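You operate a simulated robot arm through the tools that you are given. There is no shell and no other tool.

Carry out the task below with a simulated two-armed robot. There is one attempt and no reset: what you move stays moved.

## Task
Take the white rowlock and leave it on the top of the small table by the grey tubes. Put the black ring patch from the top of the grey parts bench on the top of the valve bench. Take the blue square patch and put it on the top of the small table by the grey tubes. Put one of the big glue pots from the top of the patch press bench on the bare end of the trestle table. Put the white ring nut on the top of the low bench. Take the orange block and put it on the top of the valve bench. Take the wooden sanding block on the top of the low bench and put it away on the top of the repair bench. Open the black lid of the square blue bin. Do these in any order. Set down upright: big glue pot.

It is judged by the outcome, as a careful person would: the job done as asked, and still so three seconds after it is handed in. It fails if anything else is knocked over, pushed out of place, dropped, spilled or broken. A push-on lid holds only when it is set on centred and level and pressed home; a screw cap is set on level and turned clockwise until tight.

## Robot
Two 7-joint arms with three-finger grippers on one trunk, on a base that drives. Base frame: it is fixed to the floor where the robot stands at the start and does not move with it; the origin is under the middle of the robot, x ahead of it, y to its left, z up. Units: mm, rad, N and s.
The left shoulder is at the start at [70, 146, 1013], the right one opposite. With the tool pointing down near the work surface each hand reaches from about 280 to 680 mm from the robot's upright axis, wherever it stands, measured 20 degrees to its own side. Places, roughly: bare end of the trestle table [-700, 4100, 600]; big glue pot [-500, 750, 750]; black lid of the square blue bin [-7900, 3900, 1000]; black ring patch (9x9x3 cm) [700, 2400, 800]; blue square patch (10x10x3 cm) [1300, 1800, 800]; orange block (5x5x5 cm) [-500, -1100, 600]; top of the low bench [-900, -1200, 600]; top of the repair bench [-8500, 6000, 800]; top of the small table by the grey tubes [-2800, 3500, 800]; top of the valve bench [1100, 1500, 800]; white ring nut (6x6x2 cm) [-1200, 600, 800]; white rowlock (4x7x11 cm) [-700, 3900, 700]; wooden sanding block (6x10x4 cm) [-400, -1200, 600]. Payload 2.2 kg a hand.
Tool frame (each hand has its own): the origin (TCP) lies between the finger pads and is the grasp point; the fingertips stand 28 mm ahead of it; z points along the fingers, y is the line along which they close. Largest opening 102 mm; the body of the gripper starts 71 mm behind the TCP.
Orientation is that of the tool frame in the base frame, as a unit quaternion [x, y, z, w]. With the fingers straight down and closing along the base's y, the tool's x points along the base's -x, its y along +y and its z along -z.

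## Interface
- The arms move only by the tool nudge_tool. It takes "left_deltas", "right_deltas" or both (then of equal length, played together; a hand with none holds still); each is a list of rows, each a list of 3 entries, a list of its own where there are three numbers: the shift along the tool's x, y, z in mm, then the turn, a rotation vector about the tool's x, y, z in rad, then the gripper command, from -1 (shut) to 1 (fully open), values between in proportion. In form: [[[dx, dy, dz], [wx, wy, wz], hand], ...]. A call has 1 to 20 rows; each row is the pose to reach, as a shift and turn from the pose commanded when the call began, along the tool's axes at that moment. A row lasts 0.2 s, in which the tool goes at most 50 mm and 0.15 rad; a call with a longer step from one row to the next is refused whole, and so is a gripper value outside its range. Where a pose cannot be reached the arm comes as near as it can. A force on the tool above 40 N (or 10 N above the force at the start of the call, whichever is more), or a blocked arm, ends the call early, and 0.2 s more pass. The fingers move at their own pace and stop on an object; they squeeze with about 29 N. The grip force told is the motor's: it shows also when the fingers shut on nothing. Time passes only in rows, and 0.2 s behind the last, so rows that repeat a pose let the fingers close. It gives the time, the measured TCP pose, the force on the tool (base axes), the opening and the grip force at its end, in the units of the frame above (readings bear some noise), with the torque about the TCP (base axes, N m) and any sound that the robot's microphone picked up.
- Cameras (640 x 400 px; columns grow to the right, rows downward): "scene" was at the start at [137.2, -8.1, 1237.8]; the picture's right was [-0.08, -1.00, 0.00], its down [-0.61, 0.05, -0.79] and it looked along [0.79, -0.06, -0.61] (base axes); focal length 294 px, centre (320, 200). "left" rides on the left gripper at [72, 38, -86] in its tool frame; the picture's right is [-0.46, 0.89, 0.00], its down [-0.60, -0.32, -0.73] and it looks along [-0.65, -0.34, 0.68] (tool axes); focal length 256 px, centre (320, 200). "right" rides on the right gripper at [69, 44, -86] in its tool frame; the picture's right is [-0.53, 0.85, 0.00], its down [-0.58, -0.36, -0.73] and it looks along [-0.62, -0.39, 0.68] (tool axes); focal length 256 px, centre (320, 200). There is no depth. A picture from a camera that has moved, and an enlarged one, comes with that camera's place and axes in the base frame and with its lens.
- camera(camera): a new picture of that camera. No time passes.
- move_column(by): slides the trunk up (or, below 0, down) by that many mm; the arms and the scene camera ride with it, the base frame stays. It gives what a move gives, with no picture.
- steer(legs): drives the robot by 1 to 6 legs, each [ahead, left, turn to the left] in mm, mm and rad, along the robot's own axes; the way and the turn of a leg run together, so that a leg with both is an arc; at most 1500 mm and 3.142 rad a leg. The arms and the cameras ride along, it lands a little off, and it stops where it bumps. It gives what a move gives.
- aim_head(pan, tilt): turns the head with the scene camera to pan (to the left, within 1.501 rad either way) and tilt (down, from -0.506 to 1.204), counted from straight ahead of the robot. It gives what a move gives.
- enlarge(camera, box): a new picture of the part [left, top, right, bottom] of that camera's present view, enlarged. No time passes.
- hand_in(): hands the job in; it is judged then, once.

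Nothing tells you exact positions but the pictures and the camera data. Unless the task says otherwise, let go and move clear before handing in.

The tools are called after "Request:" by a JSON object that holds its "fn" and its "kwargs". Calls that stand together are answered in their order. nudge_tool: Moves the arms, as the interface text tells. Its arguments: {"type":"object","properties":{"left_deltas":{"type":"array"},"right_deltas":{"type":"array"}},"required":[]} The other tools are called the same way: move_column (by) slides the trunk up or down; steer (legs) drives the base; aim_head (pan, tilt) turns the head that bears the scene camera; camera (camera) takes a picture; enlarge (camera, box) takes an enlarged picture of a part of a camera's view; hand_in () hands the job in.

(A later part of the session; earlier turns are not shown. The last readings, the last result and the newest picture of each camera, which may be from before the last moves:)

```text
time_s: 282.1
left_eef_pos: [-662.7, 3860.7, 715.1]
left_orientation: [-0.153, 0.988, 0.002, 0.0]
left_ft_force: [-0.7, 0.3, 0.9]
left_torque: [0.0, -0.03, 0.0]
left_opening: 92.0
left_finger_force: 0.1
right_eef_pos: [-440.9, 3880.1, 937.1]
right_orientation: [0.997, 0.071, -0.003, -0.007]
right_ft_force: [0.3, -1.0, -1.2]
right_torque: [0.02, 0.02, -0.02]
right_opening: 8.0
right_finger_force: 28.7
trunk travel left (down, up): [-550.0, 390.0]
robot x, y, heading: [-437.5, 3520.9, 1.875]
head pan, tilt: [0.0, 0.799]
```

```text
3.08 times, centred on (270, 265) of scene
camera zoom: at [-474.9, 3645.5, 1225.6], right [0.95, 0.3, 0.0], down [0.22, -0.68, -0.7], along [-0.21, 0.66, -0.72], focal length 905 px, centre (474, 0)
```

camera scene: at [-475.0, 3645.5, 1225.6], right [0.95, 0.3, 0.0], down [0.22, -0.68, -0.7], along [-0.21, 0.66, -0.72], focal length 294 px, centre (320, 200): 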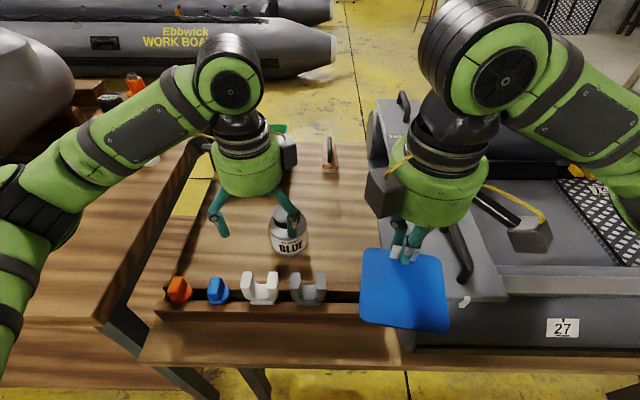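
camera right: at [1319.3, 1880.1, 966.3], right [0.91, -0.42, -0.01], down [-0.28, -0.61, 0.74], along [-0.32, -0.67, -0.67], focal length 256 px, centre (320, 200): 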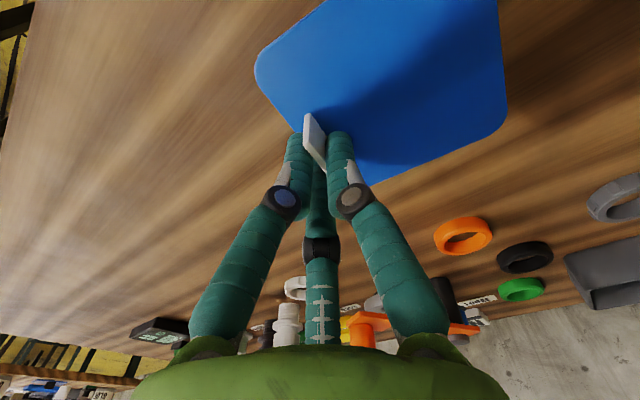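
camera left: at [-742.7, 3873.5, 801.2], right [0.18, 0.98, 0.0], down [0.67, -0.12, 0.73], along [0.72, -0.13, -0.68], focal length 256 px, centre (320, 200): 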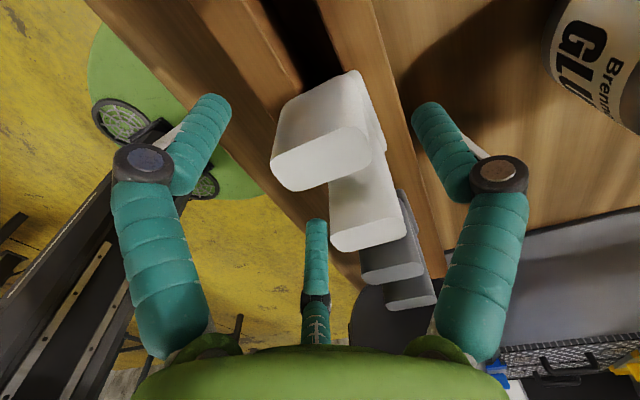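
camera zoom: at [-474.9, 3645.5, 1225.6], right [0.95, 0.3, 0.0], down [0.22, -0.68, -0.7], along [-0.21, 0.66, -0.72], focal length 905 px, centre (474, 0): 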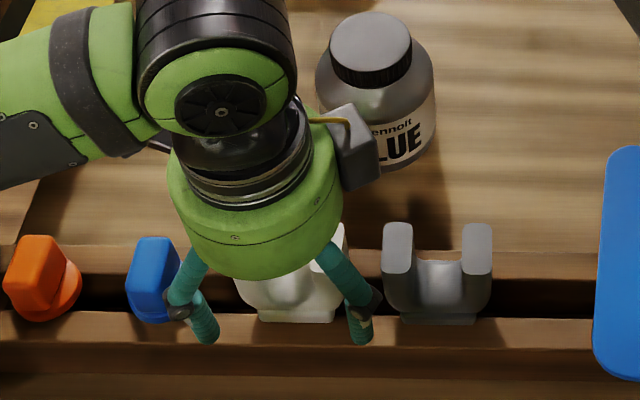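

Fingers straddle the rowlock with clearance to its neighbours. I close slowly.

Request:
{"fn": "nudge_tool", "kwargs": {"left_deltas": [[[-1, 0, 0], [0, 0, 0], 0.5], [[-1, 0, 0], [0, 0, 0], 0.3], [[-1, 0, 0], [0, 0, 0], 0.1], [[-1, 0, 0], [0, 0, 0], -0.3], [[-1, 0, 0], [0, 0, 0], -1], [[-1, 0, 0], [0, 0, 0], -1]]}}

Request:
{"fn": "camera", "kwargs": {"camera": "left"}}

Request:
{"fn": "enlarge", "kwargs": {"camera": "scene", "box": [180, 200, 360, 330]}}

```text
time_s: 283.4
left_eef_pos: [-660.3, 3861.4, 715.3]
left_orientation: [-0.152, 0.988, 0.001, 0.0]
left_ft_force: [0.1, 0.0, -0.6]
left_torque: [-0.02, 0.01, 0.0]
left_opening: 2.3
left_finger_force: 29.7
right_eef_pos: [-439.6, 3880.6, 936.9]
right_orientation: [0.997, 0.072, -0.004, -0.008]
right_ft_force: [0.7, -0.3, -0.7]
right_torque: [0.01, -0.03, 0.05]
right_opening: 8.1
right_finger_force: 29.3
trunk travel left (down, up): [-550.0, 390.0]
robot x, y, heading: [-437.5, 3519.3, 1.881]
head pan, tilt: [0.0, 0.799]
```

```text
taken
camera left: at [-741.7, 3873.9, 801.4], right [0.18, 0.98, 0.0], down [0.67, -0.12, 0.73], along [0.72, -0.13, -0.68], focal length 256 px, centre (320, 200)
```

left: 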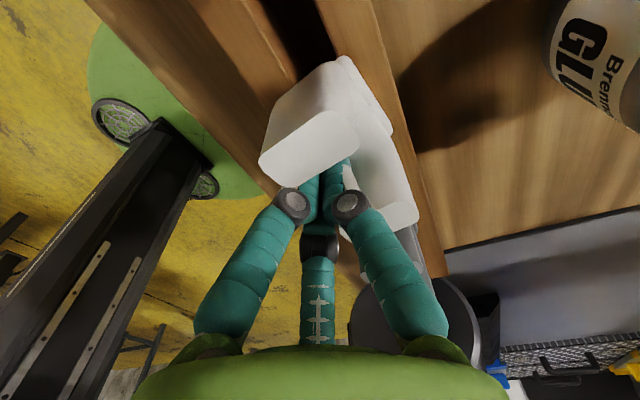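

```text
3.08 times, centred on (270, 265) of scene
camera zoom: at [-474.9, 3645.5, 1225.6], right [0.95, 0.3, 0.0], down [0.22, -0.68, -0.7], along [-0.21, 0.66, -0.72], focal length 905 px, centre (474, 0)
```

zoom: 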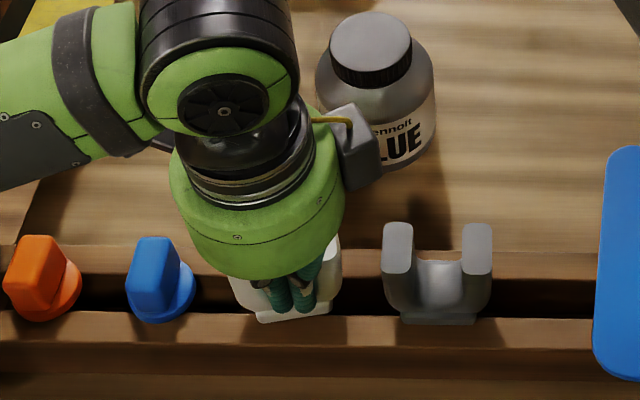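

The fingers slipped through the U's gap and closed on nothing, nudging the rowlock slightly in its slot. I raise the hand straight up, closed, and re-plan to grip a single horn instead.

Request:
{"fn": "nudge_tool", "kwargs": {"left_deltas": [[[0, 0, -15], [0, 0, 0], -1], [[0, 0, -35], [0, 0, 0], -1], [[0, 0, -70], [0, 0, 0], -1], [[0, 0, -110], [0, 0, 0], -1], [[0, 0, -110], [0, 0, 0], -1]]}}

Request:
{"fn": "enlarge", "kwargs": {"camera": "scene", "box": [180, 200, 360, 330]}}

Request:
{"fn": "camera", "kwargs": {"camera": "left"}}

```text
time_s: 284.6
left_eef_pos: [-662.5, 3860.9, 825.9]
left_orientation: [-0.153, 0.988, 0.0, 0.0]
left_ft_force: [-0.6, 0.4, -0.4]
left_torque: [0.03, -0.02, 0.03]
left_opening: 2.1
left_finger_force: 29.1
right_eef_pos: [-439.4, 3880.9, 938.2]
right_orientation: [0.997, 0.071, -0.003, -0.007]
right_ft_force: [-0.1, 0.1, -1.0]
right_torque: [-0.03, 0.03, 0.06]
right_opening: 8.4
right_finger_force: 28.6
trunk travel left (down, up): [-550.0, 390.0]
robot x, y, heading: [-435.4, 3522.0, 1.876]
head pan, tilt: [0.0, 0.799]
```

```text
3.08 times, centred on (270, 265) of scene
camera zoom: at [-475.3, 3645.6, 1225.6], right [0.95, 0.3, 0.0], down [0.22, -0.68, -0.7], along [-0.21, 0.66, -0.72], focal length 905 px, centre (474, 0)
```

zoom: 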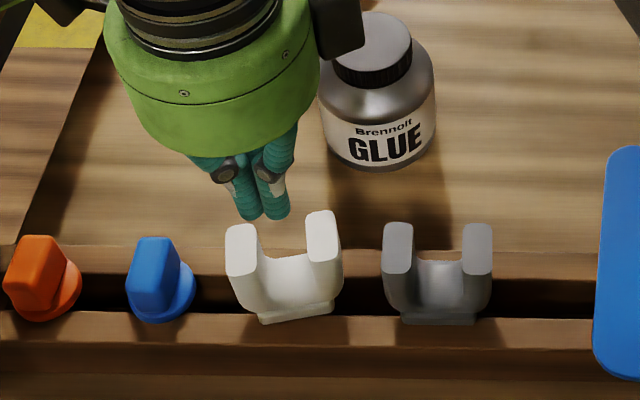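

```text
taken
camera left: at [-742.1, 3874.0, 910.6], right [0.18, 0.98, 0.0], down [0.67, -0.12, 0.73], along [0.72, -0.13, -0.68], focal length 256 px, centre (320, 200)
```

left: 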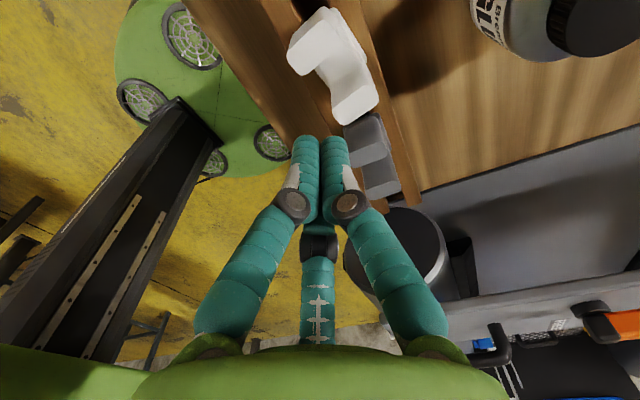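

The rowlock turned about 9° but is still seated. I'll rotate the hand to match and grip its right-hand horn, with one finger in the U's gap, so I move above that horn with the fingers half open.

Request:
{"fn": "nudge_tool", "kwargs": {"left_deltas": [[[-5, 3, 0], [0, 0, -0.145], -0.5], [[-10, 6, 0], [0, 0, -0.29], 0], [[-15, 9, 0], [0, 0, -0.435], 0], [[-20, 12, 0], [0, 0, -0.58], 0], [[-25, 15, 0], [0, 0, -0.725], 0], [[-29, 18, 0], [0, 0, -0.87], 0], [[-29, 18, 0], [0, 0, -1.015], 0], [[-29, 18, 0], [0, 0, -1.16], 0], [[-29, 18, 0], [0, 0, -1.305], 0], [[-29, 18, 0], [0, 0, -1.45], 0], [[-29, 18, 0], [0, 0, -1.595], 0], [[-29, 18, 0], [0, 0, -1.735], 0], [[-29, 18, 30], [0, 0, -1.735], 0], [[-29, 18, 30], [0, 0, -1.735], 0]]}}

Request:
{"fn": "camera", "kwargs": {"camera": "left"}}

Request:
{"fn": "enlarge", "kwargs": {"camera": "scene", "box": [200, 200, 360, 320]}}

```text
time_s: 287.6
left_eef_pos: [-637.2, 3886.9, 795.6]
left_orientation: [0.853, -0.522, -0.001, 0.0]
left_ft_force: [0.0, 0.9, -0.8]
left_torque: [0.01, 0.01, -0.02]
left_opening: 51.0
left_finger_force: 0.0
right_eef_pos: [-437.6, 3880.5, 936.4]
right_orientation: [0.997, 0.071, -0.002, -0.007]
right_ft_force: [-0.7, -1.0, -0.9]
right_torque: [0.04, 0.04, 0.02]
right_opening: 8.1
right_finger_force: 29.1
trunk travel left (down, up): [-550.0, 390.0]
robot x, y, heading: [-436.1, 3521.0, 1.88]
head pan, tilt: [0.0, 0.799]
```

```text
taken
camera left: at [-639.4, 3802.9, 881.1], right [-1.0, 0.01, 0.0], down [0.01, 0.68, 0.73], along [0.01, 0.73, -0.68], focal length 256 px, centre (320, 200)
```

left: 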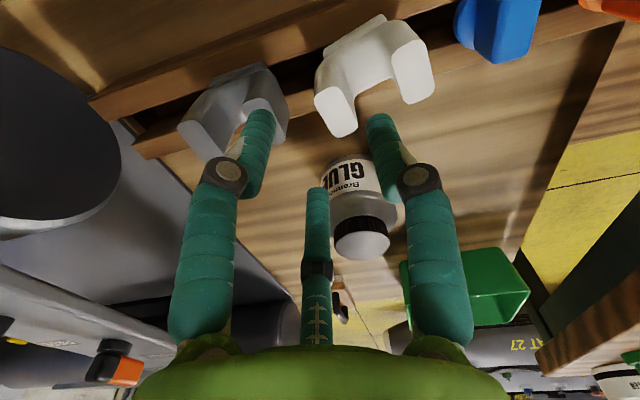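

```text
3.33 times, centred on (280, 260) of scene
camera zoom: at [-474.6, 3645.4, 1225.6], right [0.95, 0.3, 0.0], down [0.22, -0.68, -0.7], along [-0.21, 0.66, -0.72], focal length 981 px, centre (453, 0)
```

zoom: 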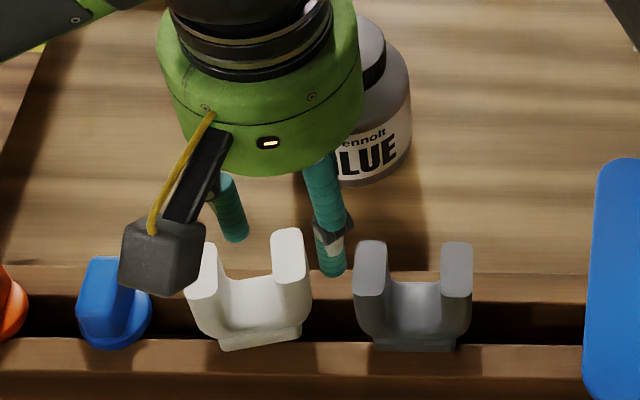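

The right horn is about 11 mm to the left of the hand's centre; I shift 4 mm left, 2 mm forward and narrow the opening to 44 mm so each finger has room. Then I re-check.

Request:
{"fn": "nudge_tool", "kwargs": {"left_deltas": [[[-2, 4, 10], [0, 0, 0], -0.16], [[-2, 4, 20], [0, 0, 0], -0.16], [[-2, 4, 20], [0, 0, 0], -0.16]]}}

Request:
{"fn": "enlarge", "kwargs": {"camera": "left", "box": [200, 20, 460, 220]}}

Request:
{"fn": "enlarge", "kwargs": {"camera": "scene", "box": [200, 220, 340, 320]}}

```text
time_s: 288.4
left_eef_pos: [-643.2, 3887.6, 775.6]
left_orientation: [0.853, -0.522, -0.001, -0.001]
left_ft_force: [0.0, -0.2, -0.5]
left_torque: [0.0, 0.01, 0.0]
left_opening: 42.9
left_finger_force: 0.1
right_eef_pos: [-439.6, 3880.9, 936.9]
right_orientation: [0.997, 0.072, -0.003, -0.007]
right_ft_force: [-0.9, -0.1, -0.1]
right_torque: [0.02, -0.02, 0.0]
right_opening: 8.2
right_finger_force: 29.4
trunk travel left (down, up): [-550.0, 390.0]
robot x, y, heading: [-438.8, 3521.1, 1.881]
head pan, tilt: [0.0, 0.799]
```

```text
2.00 times, centred on (330, 120) of left
camera zoom: at [-644.2, 3803.4, 861.1], right [-1.0, 0.01, 0.0], down [0.01, 0.68, 0.73], along [0.01, 0.73, -0.68], focal length 512 px, centre (300, 360)
```

zoom: 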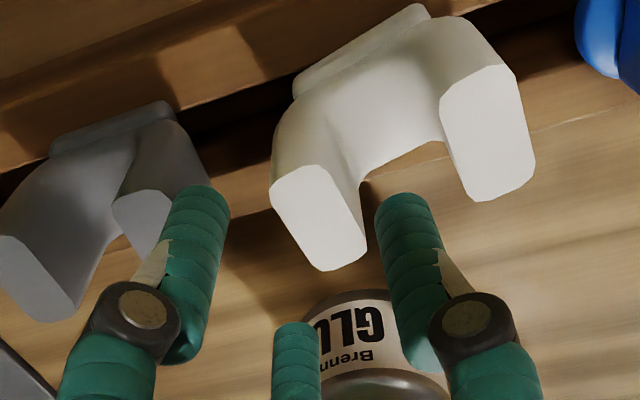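

```text
4.00 times, centred on (270, 270) of scene
camera zoom: at [-475.0, 3645.5, 1225.6], right [0.95, 0.3, 0.0], down [0.22, -0.68, -0.7], along [-0.21, 0.66, -0.72], focal length 1177 px, centre (520, -80)
```

zoom: 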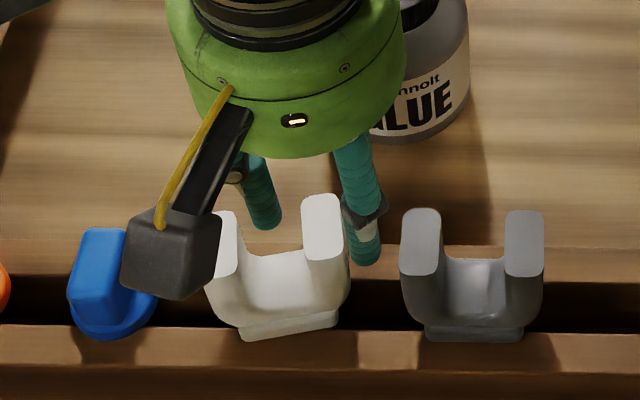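

The single finger will pass through the gap and the other two outside the horn, each with roughly 5 mm clearance. I descend step by step.

Request:
{"fn": "nudge_tool", "kwargs": {"left_deltas": [[[0, 0, 12], [0, 0, 0], -0.16], [[0, 0, 24], [0, 0, 0], -0.16], [[0, 0, 34], [0, 0, 0], -0.16], [[0, 0, 44], [0, 0, 0], -0.16], [[0, 0, 52], [0, 0, 0], -0.16], [[0, 0, 52], [0, 0, 0], -0.16]]}}

Request:
{"fn": "enlarge", "kwargs": {"camera": "left", "box": [180, 60, 460, 280]}}

Request:
{"fn": "enlarge", "kwargs": {"camera": "scene", "box": [200, 220, 340, 320]}}

```text
time_s: 289.9
left_eef_pos: [-645.1, 3887.6, 724.9]
left_orientation: [0.852, -0.523, 0.0, 0.001]
left_ft_force: [0.1, 0.4, 0.3]
left_torque: [0.02, 0.0, -0.03]
left_opening: 42.7
left_finger_force: 0.1
right_eef_pos: [-439.3, 3881.5, 936.8]
right_orientation: [0.997, 0.071, -0.003, -0.008]
right_ft_force: [0.2, 0.1, -0.8]
right_torque: [0.0, 0.03, 0.02]
right_opening: 8.1
right_finger_force: 28.9
trunk travel left (down, up): [-550.0, 390.0]
robot x, y, heading: [-439.6, 3522.8, 1.883]
head pan, tilt: [0.0, 0.799]
```

```text
1.82 times, centred on (320, 170) of left
camera zoom: at [-644.7, 3804.0, 809.1], right [-1.0, 0.01, 0.0], down [0.01, 0.68, 0.73], along [0.01, 0.73, -0.68], focal length 465 px, centre (320, 254)
```

zoom: 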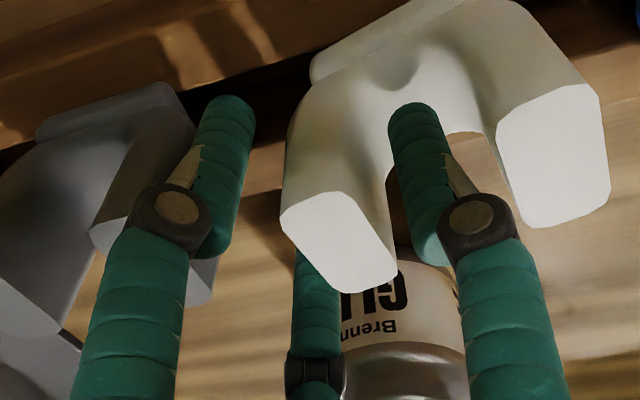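

```text
4.00 times, centred on (270, 270) of scene
camera zoom: at [-474.9, 3645.5, 1225.6], right [0.95, 0.3, 0.0], down [0.22, -0.68, -0.7], along [-0.21, 0.66, -0.72], focal length 1177 px, centre (520, -80)
```

zoom: 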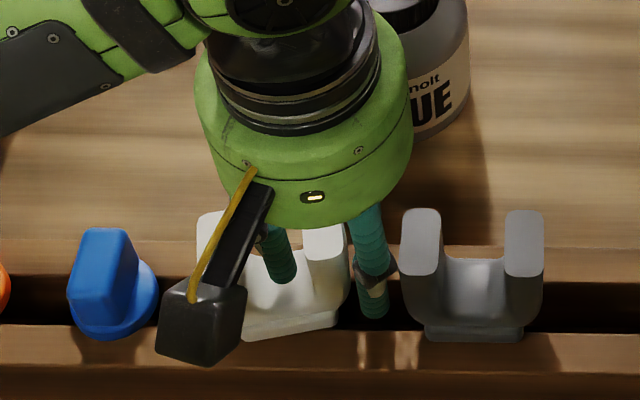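

The fingers now surround the right horn cleanly. I close on it.

Request:
{"fn": "nudge_tool", "kwargs": {"left_deltas": [[[0, 0, 0], [0, 0, 0], -0.35], [[0, 0, 0], [0, 0, 0], -0.6], [[0, 0, 0], [0, 0, 0], -1], [[0, 0, 0], [0, 0, 0], -1], [[0, 0, 0], [0, 0, 0], -1]]}}

Request:
{"fn": "enlarge", "kwargs": {"camera": "left", "box": [180, 60, 460, 280]}}

Request:
{"fn": "enlarge", "kwargs": {"camera": "scene", "box": [200, 220, 340, 320]}}

```text
time_s: 291.1
left_eef_pos: [-642.9, 3888.2, 724.1]
left_orientation: [0.853, -0.522, 0.0, 0.0]
left_ft_force: [0.8, -1.0, 0.2]
left_torque: [0.04, -0.02, -0.01]
left_opening: 22.0
left_finger_force: 28.8
right_eef_pos: [-439.9, 3881.1, 937.3]
right_orientation: [0.997, 0.071, -0.003, -0.008]
right_ft_force: [-0.2, 0.4, -1.1]
right_torque: [0.06, -0.02, 0.01]
right_opening: 8.2
right_finger_force: 29.1
trunk travel left (down, up): [-550.0, 390.0]
robot x, y, heading: [-435.5, 3521.5, 1.88]
head pan, tilt: [0.0, 0.799]
```

```text
1.82 times, centred on (320, 170) of left
camera zoom: at [-644.7, 3804.1, 809.3], right [-1.0, 0.01, 0.0], down [0.01, 0.68, 0.73], along [0.01, 0.73, -0.68], focal length 465 px, centre (320, 254)
```

zoom: 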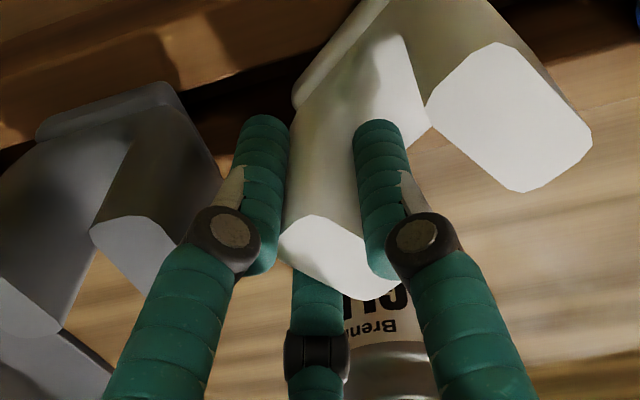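

```text
4.00 times, centred on (270, 270) of scene
camera zoom: at [-475.0, 3645.6, 1225.6], right [0.95, 0.3, 0.0], down [0.22, -0.68, -0.7], along [-0.21, 0.66, -0.72], focal length 1177 px, centre (520, -80)
```

zoom: 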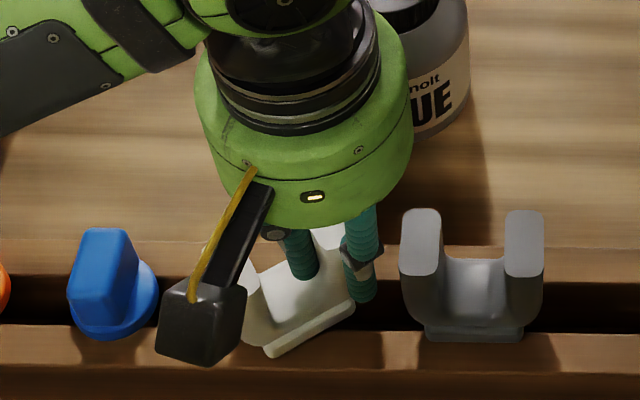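

The horn is gripped at 22 mm; the rowlock just turned in its slot. I lift straight up slowly so its pin clears the rail.

Request:
{"fn": "nudge_tool", "kwargs": {"left_deltas": [[[0, 0, -10], [0, 0, 0], -1], [[0, 0, -25], [0, 0, 0], -1], [[0, 0, -45], [0, 0, 0], -1], [[0, 0, -70], [0, 0, 0], -1], [[0, 0, -95], [0, 0, 0], -1], [[0, 0, -120], [0, 0, 0], -1], [[0, 0, -120], [0, 0, 0], -1]]}}

Request:
{"fn": "camera", "kwargs": {"camera": "left"}}

Request:
{"fn": "camera", "kwargs": {"camera": "scene"}}

```text
time_s: 292.6
left_eef_pos: [-642.7, 3887.8, 845.0]
left_orientation: [0.853, -0.522, 0.0, -0.001]
left_ft_force: [0.9, -0.4, -1.2]
left_torque: [0.02, -0.04, -0.02]
left_opening: 21.7
left_finger_force: 29.2
right_eef_pos: [-440.1, 3880.7, 936.3]
right_orientation: [0.997, 0.071, -0.003, -0.007]
right_ft_force: [0.7, 0.4, 0.6]
right_torque: [0.02, -0.01, -0.01]
right_opening: 8.1
right_finger_force: 29.4
trunk travel left (down, up): [-550.0, 390.0]
robot x, y, heading: [-435.7, 3519.3, 1.875]
head pan, tilt: [0.0, 0.799]
```

```text
taken
camera left: at [-644.7, 3804.1, 929.6], right [-1.0, 0.01, 0.0], down [0.01, 0.68, 0.73], along [0.01, 0.73, -0.68], focal length 256 px, centre (320, 200)
```

left: 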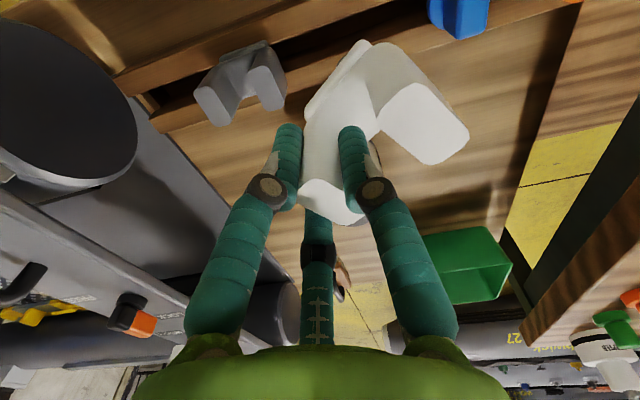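

```text
taken
camera scene: at [-475.2, 3645.7, 1225.6], right [0.95, 0.3, 0.0], down [0.22, -0.68, -0.7], along [-0.21, 0.66, -0.72], focal length 294 px, centre (320, 200)
```

scene: 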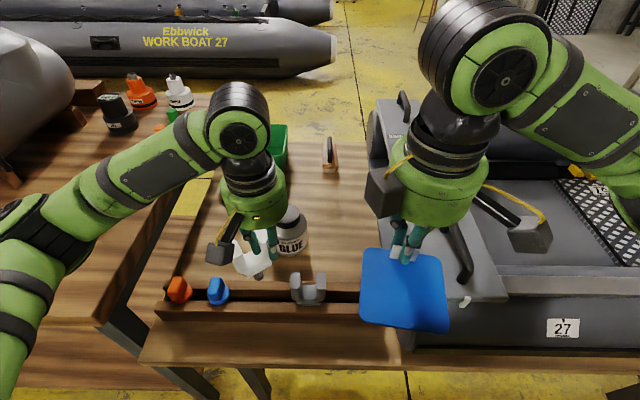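

The rowlock hangs free from its horn. I raise the trunk, back out to the aisle, and look left for the small table by the grey tubes.

Request:
{"fn": "move_column", "kwargs": {"by": 150}}

Request:
{"fn": "steer", "kwargs": {"legs": [[-450, 0, 0]]}}

Request:
{"fn": "aim_head", "kwargs": {"pan": 1.0, "tilt": 0.35}}

Request:
{"fn": "camera", "kwargs": {"camera": "scene"}}

Request:
{"fn": "aim_head", "kwargs": {"pan": 1.5, "tilt": 0.35}}

Request:
{"fn": "camera", "kwargs": {"camera": "scene"}}

```text
time_s: 294.4
left_eef_pos: [-642.6, 3886.5, 994.2]
left_orientation: [0.853, -0.522, 0.001, 0.0]
left_ft_force: [0.2, 0.2, -0.7]
left_torque: [0.01, -0.04, -0.01]
left_opening: 21.5
left_finger_force: 29.3
right_eef_pos: [-440.2, 3880.9, 1086.2]
right_orientation: [0.997, 0.071, -0.003, -0.007]
right_ft_force: [0.1, -0.1, -0.9]
right_torque: [0.03, -0.01, -0.01]
right_opening: 8.4
right_finger_force: 28.8
trunk travel left (down, up): [-700.0, 240.0]
robot x, y, heading: [-434.9, 3520.1, 1.88]
head pan, tilt: [0.0, 0.799]
```

```text
time_s: 297.1
left_eef_pos: [-507.2, 3462.4, 993.9]
left_orientation: [0.852, -0.523, 0.0, 0.0]
left_ft_force: [-0.8, 1.2, -1.4]
left_torque: [-0.02, 0.01, -0.03]
left_opening: 21.6
left_finger_force: 29.7
right_eef_pos: [-302.9, 3455.5, 1086.7]
right_orientation: [0.997, 0.071, -0.003, -0.007]
right_ft_force: [0.1, -0.2, -1.3]
right_torque: [0.02, 0.03, -0.02]
right_opening: 8.2
right_finger_force: 28.9
trunk travel left (down, up): [-700.0, 240.0]
robot x, y, heading: [-301.8, 3096.8, 1.88]
head pan, tilt: [0.0, 0.799]
```

```text
time_s: 298.4
left_eef_pos: [-507.2, 3461.8, 993.6]
left_orientation: [0.852, -0.523, 0.0, 0.0]
left_ft_force: [-0.6, -0.3, -0.4]
left_torque: [0.02, -0.04, -0.01]
left_opening: 21.5
left_finger_force: 28.9
right_eef_pos: [-303.8, 3454.3, 1086.2]
right_orientation: [0.998, 0.07, -0.003, -0.008]
right_ft_force: [0.3, -0.6, -0.8]
right_torque: [0.0, 0.01, -0.01]
right_opening: 8.1
right_finger_force: 28.9
trunk travel left (down, up): [-700.0, 240.0]
robot x, y, heading: [-299.7, 3098.1, 1.877]
head pan, tilt: [1.0, 0.351]
```

```text
taken
camera scene: at [-404.9, 3167.3, 1415.2], right [0.26, 0.97, 0.0], down [0.33, -0.09, -0.94], along [-0.91, 0.25, -0.34], focal length 294 px, centre (320, 200)
```

scene: 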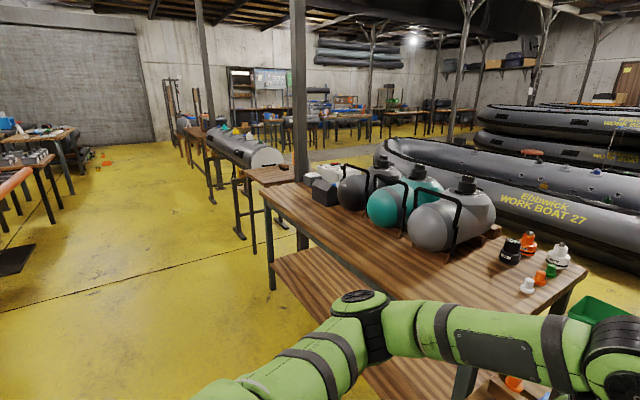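

```text
time_s: 299.3
left_eef_pos: [-505.8, 3461.7, 994.6]
left_orientation: [0.852, -0.523, 0.0, 0.0]
left_ft_force: [-0.1, -0.5, -1.0]
left_torque: [0.0, -0.03, -0.02]
left_opening: 21.7
left_finger_force: 29.1
right_eef_pos: [-304.0, 3455.3, 1087.0]
right_orientation: [0.997, 0.07, -0.003, -0.008]
right_ft_force: [0.3, 0.4, -0.2]
right_torque: [0.0, 0.0, 0.0]
right_opening: 8.1
right_finger_force: 29.4
trunk travel left (down, up): [-700.0, 240.0]
robot x, y, heading: [-301.7, 3096.6, 1.879]
head pan, tilt: [1.499, 0.351]
```

```text
taken
camera scene: at [-405.6, 3121.5, 1415.2], right [-0.23, 0.97, 0.0], down [0.33, 0.08, -0.94], along [-0.91, -0.22, -0.34], focal length 294 px, centre (320, 200)
```

scene: 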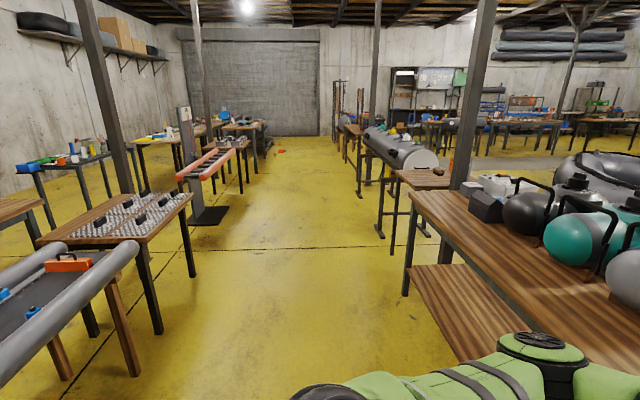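

The small wooden table just past the tank table, beside the grey cylinder, matches the small table by the grey tubes. I zoom to see its top.

Request:
{"fn": "enlarge", "kwargs": {"camera": "scene", "box": [350, 110, 510, 270]}}

```text
2.50 times, centred on (430, 190) of scene
camera zoom: at [-405.6, 3121.5, 1415.2], right [-0.23, 0.97, 0.0], down [0.33, 0.08, -0.94], along [-0.91, -0.22, -0.34], focal length 736 px, centre (45, 225)
```

zoom: 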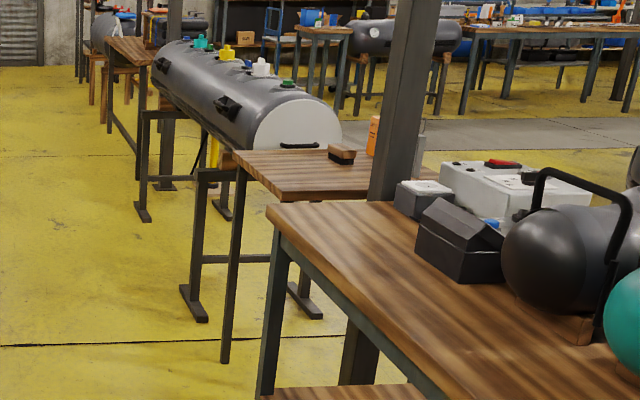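

The small table has a brush on it and otherwise free wood. I slide along the aisle to stand in front of it.

Request:
{"fn": "steer", "kwargs": {"legs": [[0, 1500, 0], [0, 650, 0]]}}

Request:
{"fn": "aim_head", "kwargs": {"pan": 0.0, "tilt": 0.6}}

Request:
{"fn": "camera", "kwargs": {"camera": "scene"}}

```text
time_s: 310.0
left_eef_pos: [-2563.4, 2799.0, 992.0]
left_orientation: [0.854, -0.52, -0.001, 0.001]
left_ft_force: [-0.1, -0.1, -0.3]
left_torque: [0.01, -0.01, -0.01]
left_opening: 21.7
left_finger_force: 28.9
right_eef_pos: [-2361.6, 2794.8, 1087.1]
right_orientation: [0.997, 0.075, -0.004, -0.008]
right_ft_force: [-0.2, 0.5, -1.3]
right_torque: [0.04, 0.03, 0.02]
right_opening: 8.0
right_finger_force: 29.3
trunk travel left (down, up): [-700.0, 240.0]
robot x, y, heading: [-2354.6, 2436.7, 1.884]
head pan, tilt: [1.499, 0.351]
```

```text
time_s: 311.6
left_eef_pos: [-2564.8, 2800.0, 993.0]
left_orientation: [0.854, -0.521, -0.001, 0.0]
left_ft_force: [0.4, 0.0, -0.8]
left_torque: [0.01, -0.03, 0.05]
left_opening: 21.4
left_finger_force: 29.3
right_eef_pos: [-2361.3, 2795.5, 1085.9]
right_orientation: [0.997, 0.073, -0.004, -0.009]
right_ft_force: [-0.1, 0.0, -1.1]
right_torque: [0.0, 0.0, -0.01]
right_opening: 8.3
right_finger_force: 29.1
trunk travel left (down, up): [-700.0, 240.0]
robot x, y, heading: [-2356.9, 2438.2, 1.886]
head pan, tilt: [0.0, 0.6]
```

```text
taken
camera scene: at [-2397.8, 2567.0, 1392.5], right [0.95, 0.31, 0.0], down [0.18, -0.54, -0.83], along [-0.26, 0.78, -0.56], focal length 294 px, centre (320, 200)
```

scene: 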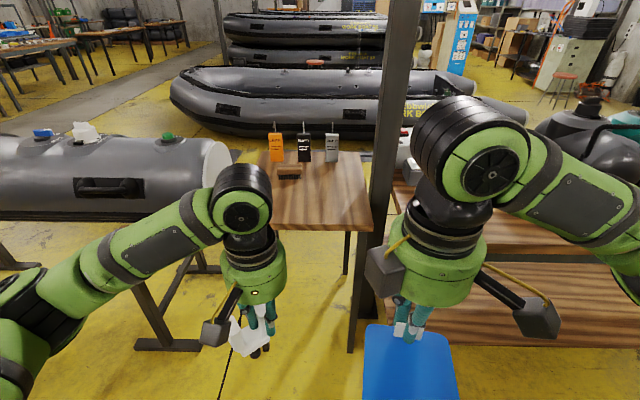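

The small table has three little cans at the back, a brush, and free wood in front. A post stands at its right corner, so I approach from further left to keep the right arm clear of it.

Request:
{"fn": "steer", "kwargs": {"legs": [[0, 370, 0], [300, 0, 0]]}}

Request:
{"fn": "aim_head", "kwargs": {"pan": -0.4, "tilt": 0.7}}

Request:
{"fn": "camera", "kwargs": {"camera": "scene"}}

Request:
{"fn": "camera", "kwargs": {"camera": "right"}}

```text
time_s: 315.6
left_eef_pos: [-3006.6, 2967.9, 994.9]
left_orientation: [0.855, -0.518, -0.001, -0.001]
left_ft_force: [-0.7, 0.3, -0.7]
left_torque: [-0.03, -0.01, 0.01]
left_opening: 21.7
left_finger_force: 29.1
right_eef_pos: [-2802.3, 2964.4, 1087.0]
right_orientation: [0.997, 0.075, -0.003, -0.008]
right_ft_force: [-0.1, 0.2, -0.3]
right_torque: [0.0, 0.02, 0.01]
right_opening: 8.3
right_finger_force: 28.8
trunk travel left (down, up): [-700.0, 240.0]
robot x, y, heading: [-2794.5, 2604.6, 1.887]
head pan, tilt: [0.0, 0.6]
```

```text
time_s: 316.4
left_eef_pos: [-3006.4, 2967.5, 994.5]
left_orientation: [0.855, -0.519, -0.001, 0.0]
left_ft_force: [0.4, -0.1, -1.6]
left_torque: [0.02, -0.03, -0.03]
left_opening: 21.5
left_finger_force: 29.1
right_eef_pos: [-2803.7, 2964.0, 1086.4]
right_orientation: [0.997, 0.076, -0.003, -0.007]
right_ft_force: [-0.2, -0.1, -0.6]
right_torque: [0.05, 0.02, -0.01]
right_opening: 8.2
right_finger_force: 29.3
trunk travel left (down, up): [-700.0, 240.0]
robot x, y, heading: [-2795.7, 2603.2, 1.89]
head pan, tilt: [-0.4, 0.7]
```

```text
taken
camera scene: at [-2804.9, 2736.1, 1383.9], right [1.0, -0.08, 0.0], down [-0.05, -0.64, -0.77], along [0.06, 0.76, -0.64], focal length 294 px, centre (320, 200)
```

scene: 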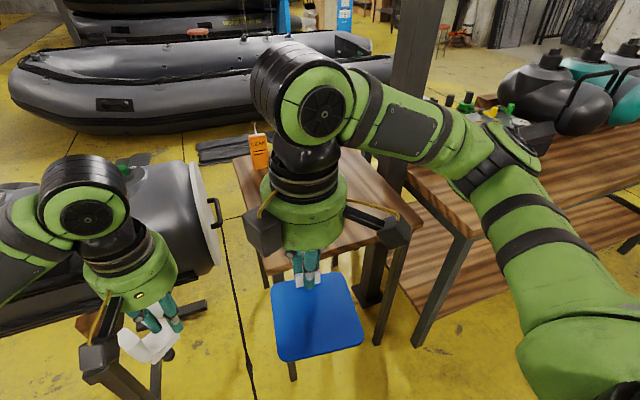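

```text
taken
camera right: at [-2728.6, 2929.1, 1172.4], right [-0.4, -0.92, -0.01], down [-0.62, 0.26, 0.74], along [-0.67, 0.3, -0.67], focal length 256 px, centre (320, 200)
```

right: 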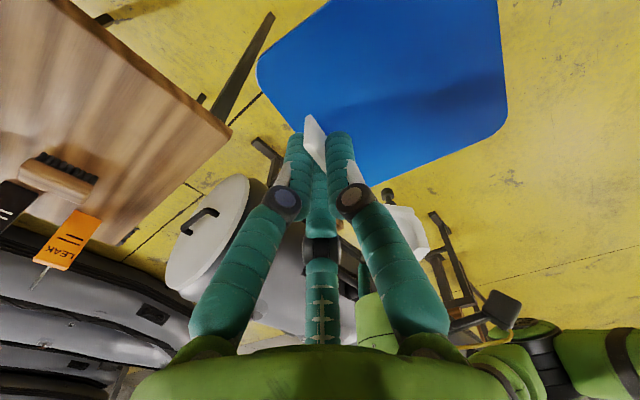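

The table is now ahead-right, and the post is beyond my right elbow. I drive 170 mm further and then reach out with the patch over the table's right-front part.

Request:
{"fn": "steer", "kwargs": {"legs": [[170, 0, 0]]}}

Request:
{"fn": "nudge_tool", "kwargs": {"right_deltas": [[[-30, -20, 0], [0, 0, 0], -1], [[-60, -50, 0], [0, 0, 0], -1], [[-60, -90, 0], [0, 0, 0], -1], [[-60, -130, 0], [0, 0, 0], -1], [[-60, -130, 0], [0, 0, 0], -1]]}}

Request:
{"fn": "camera", "kwargs": {"camera": "scene"}}

Request:
{"fn": "camera", "kwargs": {"camera": "right"}}

```text
time_s: 317.9
left_eef_pos: [-3060.9, 3128.7, 994.8]
left_orientation: [0.854, -0.52, 0.0, -0.001]
left_ft_force: [0.2, -0.4, -1.1]
left_torque: [0.01, 0.02, -0.02]
left_opening: 21.4
left_finger_force: 29.0
right_eef_pos: [-2854.8, 3123.5, 1088.2]
right_orientation: [0.997, 0.075, -0.003, -0.009]
right_ft_force: [1.1, 0.7, -0.9]
right_torque: [-0.02, 0.02, -0.01]
right_opening: 8.2
right_finger_force: 28.9
trunk travel left (down, up): [-700.0, 240.0]
robot x, y, heading: [-2850.3, 2765.4, 1.885]
head pan, tilt: [-0.4, 0.7]
```

```text
time_s: 319.1
left_eef_pos: [-3061.0, 3129.9, 993.3]
left_orientation: [0.855, -0.519, 0.0, -0.001]
left_ft_force: [0.0, 0.7, 0.0]
left_torque: [0.05, -0.03, 0.03]
left_opening: 21.4
left_finger_force: 29.5
right_eef_pos: [-2936.5, 3244.5, 1089.7]
right_orientation: [0.997, 0.076, -0.003, -0.007]
right_ft_force: [-0.7, 0.1, -0.5]
right_torque: [0.05, 0.04, 0.02]
right_opening: 8.3
right_finger_force: 28.6
trunk travel left (down, up): [-700.0, 240.0]
robot x, y, heading: [-2850.5, 2766.7, 1.893]
head pan, tilt: [-0.4, 0.7]
```

```text
taken
camera scene: at [-2857.6, 2897.2, 1383.9], right [1.0, -0.08, 0.0], down [-0.05, -0.64, -0.77], along [0.06, 0.76, -0.64], focal length 294 px, centre (320, 200)
```

scene: 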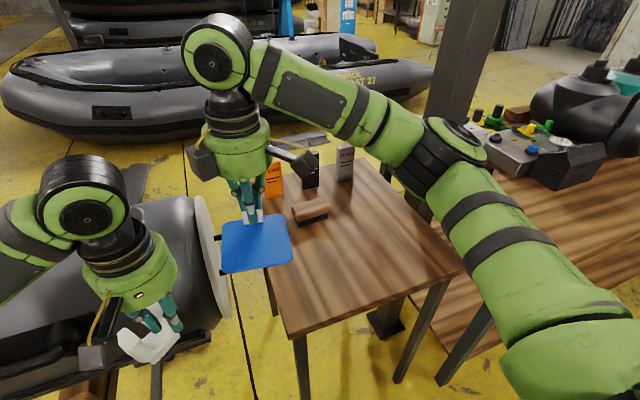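

```text
taken
camera right: at [-2861.0, 3209.7, 1174.8], right [-0.4, -0.92, -0.01], down [-0.62, 0.26, 0.74], along [-0.67, 0.3, -0.67], focal length 256 px, centre (320, 200)
```

right: 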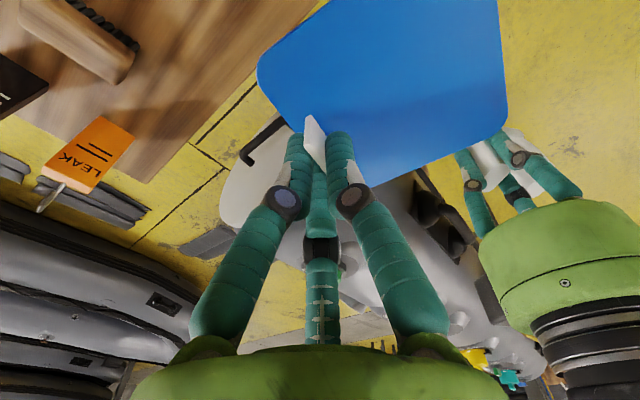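

I moved the wrong way sideways; the table actually spans from 82 to 527 mm on my right, edge at about 400 ahead. I carry the patch over to the right-front part of the table at height.

Request:
{"fn": "nudge_tool", "kwargs": {"right_deltas": [[[41, -15, 0], [0, 0, 0], -1], [[82, -31, 0], [0, 0, 0], -1], [[123, -46, 0], [0, 0, 0], -1], [[164, -62, 0], [0, 0, 0], -1], [[205, -77, 0], [0, 0, 0], -1], [[246, -93, 0], [0, 0, 0], -1], [[287, -108, 0], [0, 0, 0], -1], [[287, -108, 0], [0, 0, 0], -1]]}}

Request:
{"fn": "camera", "kwargs": {"camera": "scene"}}

Request:
{"fn": "camera", "kwargs": {"camera": "right"}}

```text
time_s: 320.9
left_eef_pos: [-3060.2, 3130.1, 993.8]
left_orientation: [0.855, -0.519, -0.001, 0.0]
left_ft_force: [-0.8, 0.2, -0.6]
left_torque: [0.01, -0.05, 0.0]
left_opening: 21.7
left_finger_force: 28.4
right_eef_pos: [-2666.7, 3395.0, 1089.9]
right_orientation: [0.997, 0.075, -0.002, -0.008]
right_ft_force: [-0.1, -0.4, -0.6]
right_torque: [0.05, -0.03, 0.02]
right_opening: 8.1
right_finger_force: 29.2
trunk travel left (down, up): [-700.0, 240.0]
robot x, y, heading: [-2850.4, 2766.8, 1.891]
head pan, tilt: [-0.4, 0.7]
```

```text
taken
camera scene: at [-2858.4, 2897.4, 1383.9], right [1.0, -0.08, 0.0], down [-0.05, -0.64, -0.77], along [0.06, 0.76, -0.64], focal length 294 px, centre (320, 200)
```

scene: 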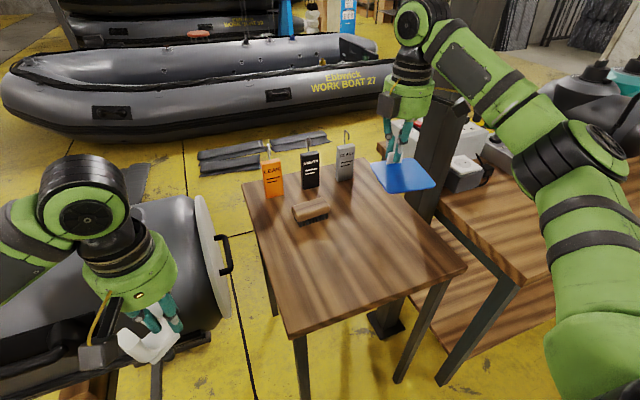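

```text
taken
camera right: at [-2592.4, 3359.7, 1175.9], right [-0.4, -0.92, -0.01], down [-0.62, 0.26, 0.74], along [-0.67, 0.3, -0.67], focal length 256 px, centre (320, 200)
```

right: 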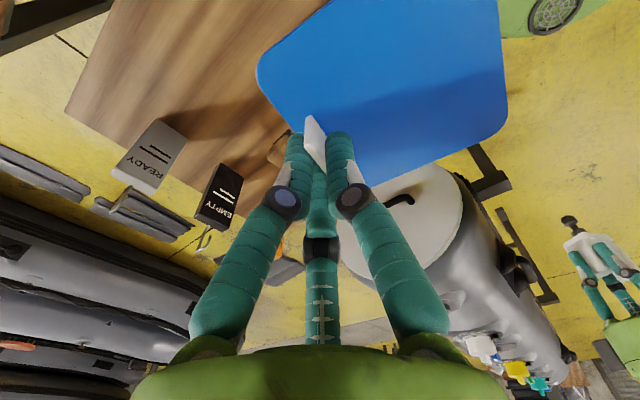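

The view is clear: the patch will land on free wood with good margins. I lower it to about z 870.

Request:
{"fn": "nudge_tool", "kwargs": {"right_deltas": [[[0, 0, 45], [0, 0, 0], -1], [[0, 0, 90], [0, 0, 0], -1], [[0, 0, 135], [0, 0, 0], -1], [[0, 0, 180], [0, 0, 0], -1], [[0, 0, 218], [0, 0, 0], -1], [[0, 0, 218], [0, 0, 0], -1]]}}

Request:
{"fn": "camera", "kwargs": {"camera": "scene"}}

```text
time_s: 322.3
left_eef_pos: [-3060.0, 3130.4, 994.0]
left_orientation: [0.855, -0.519, -0.001, 0.0]
left_ft_force: [0.4, 1.1, -0.7]
left_torque: [0.0, -0.01, 0.01]
left_opening: 21.5
left_finger_force: 29.2
right_eef_pos: [-2669.6, 3397.1, 870.5]
right_orientation: [0.997, 0.076, -0.003, -0.008]
right_ft_force: [0.1, -1.4, -0.6]
right_torque: [0.01, 0.01, 0.0]
right_opening: 8.4
right_finger_force: 28.8
trunk travel left (down, up): [-700.0, 240.0]
robot x, y, heading: [-2846.8, 2764.8, 1.889]
head pan, tilt: [-0.4, 0.7]
```

```text
taken
camera scene: at [-2857.6, 2897.3, 1383.9], right [1.0, -0.08, 0.0], down [-0.05, -0.64, -0.77], along [0.06, 0.76, -0.64], focal length 294 px, centre (320, 200)
```

scene: 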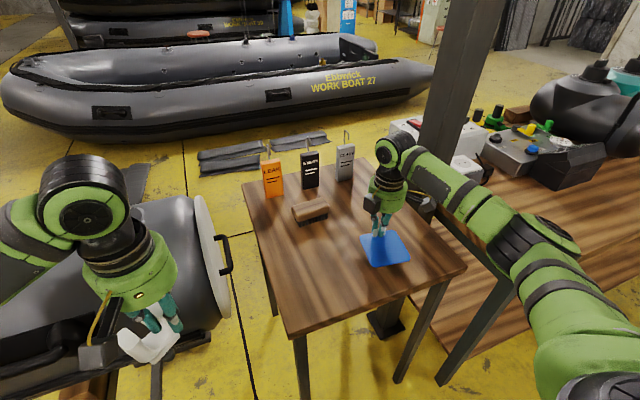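

Patch is close above the table. I ease it down to contact in small steps.

Request:
{"fn": "nudge_tool", "kwargs": {"right_deltas": [[[0, 0, 8], [0, 0, 0], -1], [[0, 0, 15], [0, 0, 0], -1], [[0, 0, 21], [0, 0, 0], -1], [[0, 0, 25], [0, 0, 0], -1], [[0, 0, 28], [0, 0, 0], -1], [[0, 0, 28], [0, 0, 0], -1]]}}

```text
time_s: 323.7
left_eef_pos: [-3059.4, 3129.5, 994.2]
left_orientation: [0.854, -0.52, -0.001, -0.001]
left_ft_force: [0.8, -0.2, -2.0]
left_torque: [0.04, -0.02, 0.02]
left_opening: 21.4
left_finger_force: 28.6
right_eef_pos: [-2669.3, 3398.3, 843.8]
right_orientation: [0.997, 0.075, -0.004, -0.008]
right_ft_force: [-0.2, -0.5, -0.1]
right_torque: [0.03, 0.02, -0.01]
right_opening: 8.4
right_finger_force: 29.2
trunk travel left (down, up): [-700.0, 240.0]
robot x, y, heading: [-2848.3, 2765.0, 1.888]
head pan, tilt: [-0.4, 0.7]
```

Request:
{"fn": "nudge_tool", "kwargs": {"right_deltas": [[[0, 0, 4], [0, 0, 0], -1], [[0, 0, 7], [0, 0, 0], -1], [[0, 0, 10], [0, 0, 0], -1], [[0, 0, 12], [0, 0, 0], -1], [[0, 0, 12], [0, 0, 0], -1]]}}

Request:
{"fn": "enlarge", "kwargs": {"camera": "scene", "box": [320, 180, 460, 300]}}

```text
time_s: 324.9
left_eef_pos: [-3060.9, 3126.0, 995.6]
left_orientation: [0.854, -0.52, -0.002, -0.002]
left_ft_force: [-0.4, 0.2, -1.1]
left_torque: [0.03, -0.04, 0.03]
left_opening: 21.5
left_finger_force: 28.8
right_eef_pos: [-2670.7, 3397.7, 840.1]
right_orientation: [0.997, 0.074, -0.004, -0.014]
right_ft_force: [5.4, 6.3, 36.9]
right_torque: [-0.48, -0.66, 0.15]
right_opening: 8.2
right_finger_force: 28.6
trunk travel left (down, up): [-700.0, 240.0]
robot x, y, heading: [-2848.4, 2768.6, 1.889]
head pan, tilt: [-0.4, 0.7]
```

```text
3.33 times, centred on (390, 240) of scene
camera zoom: at [-2858.6, 2892.1, 1384.7], right [1.0, -0.08, 0.0], down [-0.05, -0.64, -0.77], along [0.06, 0.77, -0.64], focal length 981 px, centre (87, 67)
```

zoom: 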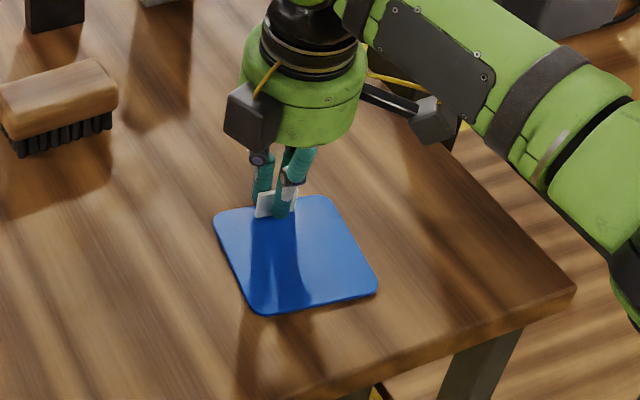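

It's down flat (37 N). I relieve the pressure, open the fingers moderately and rise.

Request:
{"fn": "nudge_tool", "kwargs": {"right_deltas": [[[0, 0, -7], [0, 0, 0], -1], [[0, 0, -7], [0, 0, 0], -0.6], [[0, 0, -7], [0, 0, 0], -0.2], [[0, 0, -7], [0, 0, 0], 0.2], [[0, 0, -7], [0, 0, 0], 0.2], [[0, 0, -40], [0, 0, 0], 0.2], [[0, 0, -85], [0, 0, 0], 0.2], [[0, 0, -130], [0, 0, 0], 0.2], [[0, 0, -175], [0, 0, 0], 0.2], [[0, 0, -220], [0, 0, 0], 1], [[0, 0, -255], [0, 0, 0], 1]]}}

Request:
{"fn": "camera", "kwargs": {"camera": "scene"}}

Request:
{"fn": "camera", "kwargs": {"camera": "right"}}

```text
time_s: 327.3
left_eef_pos: [-3059.6, 3129.1, 994.2]
left_orientation: [0.854, -0.52, 0.0, 0.0]
left_ft_force: [0.0, 0.5, -0.4]
left_torque: [0.04, -0.06, 0.04]
left_opening: 21.6
left_finger_force: 29.1
right_eef_pos: [-2669.4, 3393.9, 1088.2]
right_orientation: [0.997, 0.075, -0.002, -0.007]
right_ft_force: [-0.4, -0.5, 0.5]
right_torque: [0.02, -0.01, 0.02]
right_opening: 101.9
right_finger_force: 0.1
trunk travel left (down, up): [-700.0, 240.0]
robot x, y, heading: [-2847.2, 2765.8, 1.891]
head pan, tilt: [-0.4, 0.7]
```

```text
taken
camera scene: at [-2858.2, 2896.7, 1383.9], right [1.0, -0.08, 0.0], down [-0.05, -0.64, -0.77], along [0.06, 0.76, -0.64], focal length 294 px, centre (320, 200)
```

scene: 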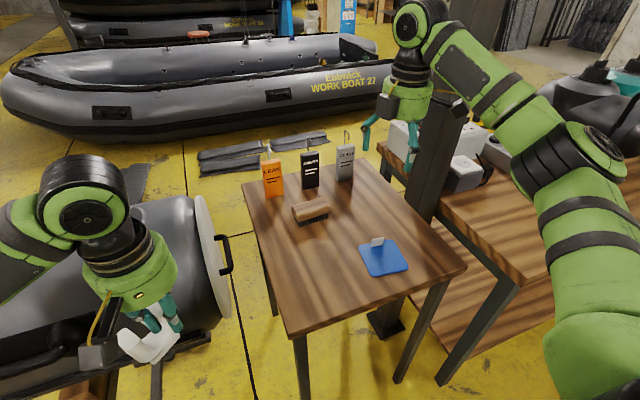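

```text
taken
camera right: at [-2593.6, 3359.2, 1173.6], right [-0.4, -0.92, -0.01], down [-0.62, 0.26, 0.74], along [-0.67, 0.3, -0.67], focal length 256 px, centre (320, 200)
```

right: 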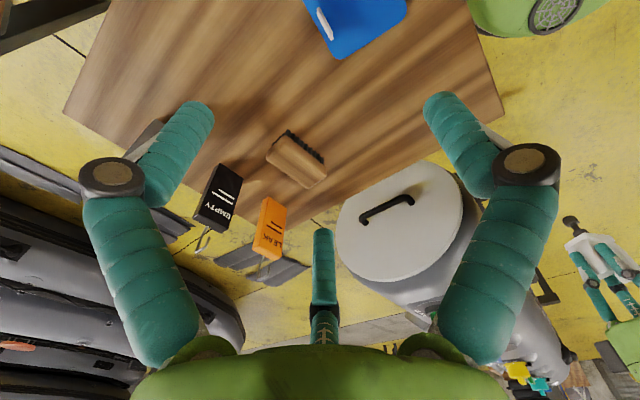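

The blue patch lies flat on the small table. I retract the right hand, then look at how the rowlock sits in the left hand to plan laying it down.

Request:
{"fn": "nudge_tool", "kwargs": {"right_deltas": [[[-41, 15, 0], [0, 0, 0], 1], [[-82, 31, 0], [0, 0, 0], 1], [[-123, 46, 0], [0, 0, 0], 1], [[-164, 75, 0], [0, 0, 0], 1], [[-200, 105, 0], [0, 0, 0], 1], [[-215, 145, 0], [0, 0, 0], 1], [[-222, 185, 0], [0, 0, 0], 1], [[-227, 225, 0], [0, 0, 0], 1], [[-227, 238, 0], [0, 0, 0], 1]]}}

Request:
{"fn": "steer", "kwargs": {"legs": [[0, -150, 0]]}}

Request:
{"fn": "aim_head", "kwargs": {"pan": 0.1, "tilt": 0.8}}

Request:
{"fn": "camera", "kwargs": {"camera": "scene"}}

Request:
{"fn": "camera", "kwargs": {"camera": "left"}}

```text
refused: row 4 steps farther than a row can; nothing moved
```

```text
time_s: 328.7
left_eef_pos: [-2919.1, 3176.4, 993.2]
left_orientation: [0.855, -0.519, 0.0, 0.0]
left_ft_force: [1.0, 1.0, -1.4]
left_torque: [-0.01, -0.02, 0.01]
left_opening: 21.6
left_finger_force: 29.1
right_eef_pos: [-2527.3, 3439.8, 1087.2]
right_orientation: [0.997, 0.076, -0.002, -0.008]
right_ft_force: [-0.2, -0.1, -0.6]
right_torque: [0.0, 0.0, 0.01]
right_opening: 102.1
right_finger_force: 0.0
trunk travel left (down, up): [-700.0, 240.0]
robot x, y, heading: [-2707.7, 2814.7, 1.885]
head pan, tilt: [-0.4, 0.7]
```

```text
time_s: 329.6
left_eef_pos: [-2917.4, 3176.2, 993.8]
left_orientation: [0.854, -0.52, -0.001, 0.0]
left_ft_force: [0.1, 0.0, -1.2]
left_torque: [0.03, -0.04, 0.02]
left_opening: 21.4
left_finger_force: 29.1
right_eef_pos: [-2526.3, 3441.3, 1086.4]
right_orientation: [0.997, 0.076, -0.003, -0.008]
right_ft_force: [1.1, -0.1, -0.4]
right_torque: [-0.01, 0.0, 0.0]
right_opening: 101.6
right_finger_force: 0.1
trunk travel left (down, up): [-700.0, 240.0]
robot x, y, heading: [-2706.7, 2812.5, 1.888]
head pan, tilt: [0.099, 0.799]
```

```text
taken
camera scene: at [-2754.6, 2933.4, 1375.6], right [0.92, 0.4, 0.0], down [0.29, -0.66, -0.7], along [-0.28, 0.64, -0.72], focal length 294 px, centre (320, 200)
```

scene: 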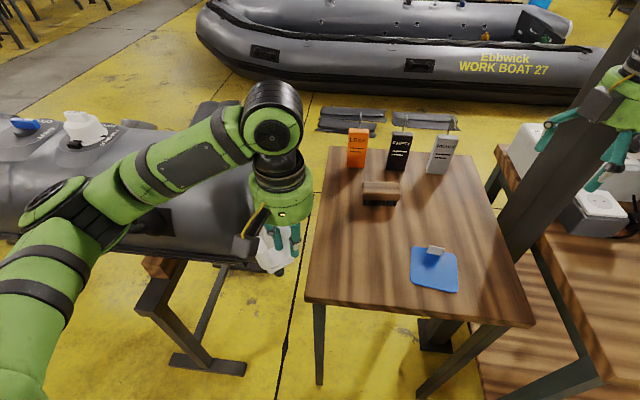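

```text
taken
camera left: at [-2918.0, 3093.4, 1079.3], right [-1.0, 0.01, 0.0], down [0.0, 0.68, 0.73], along [0.0, 0.73, -0.68], focal length 256 px, centre (320, 200)
```

left: 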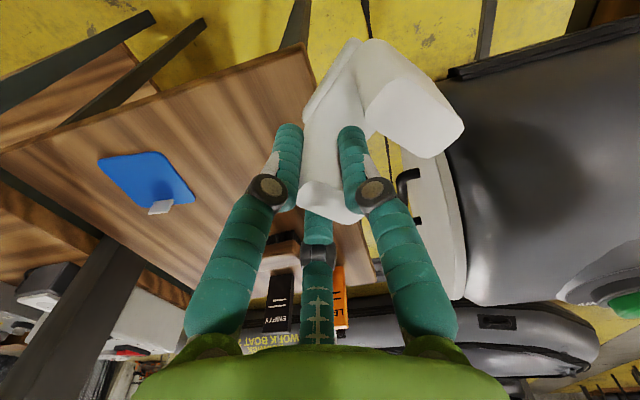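

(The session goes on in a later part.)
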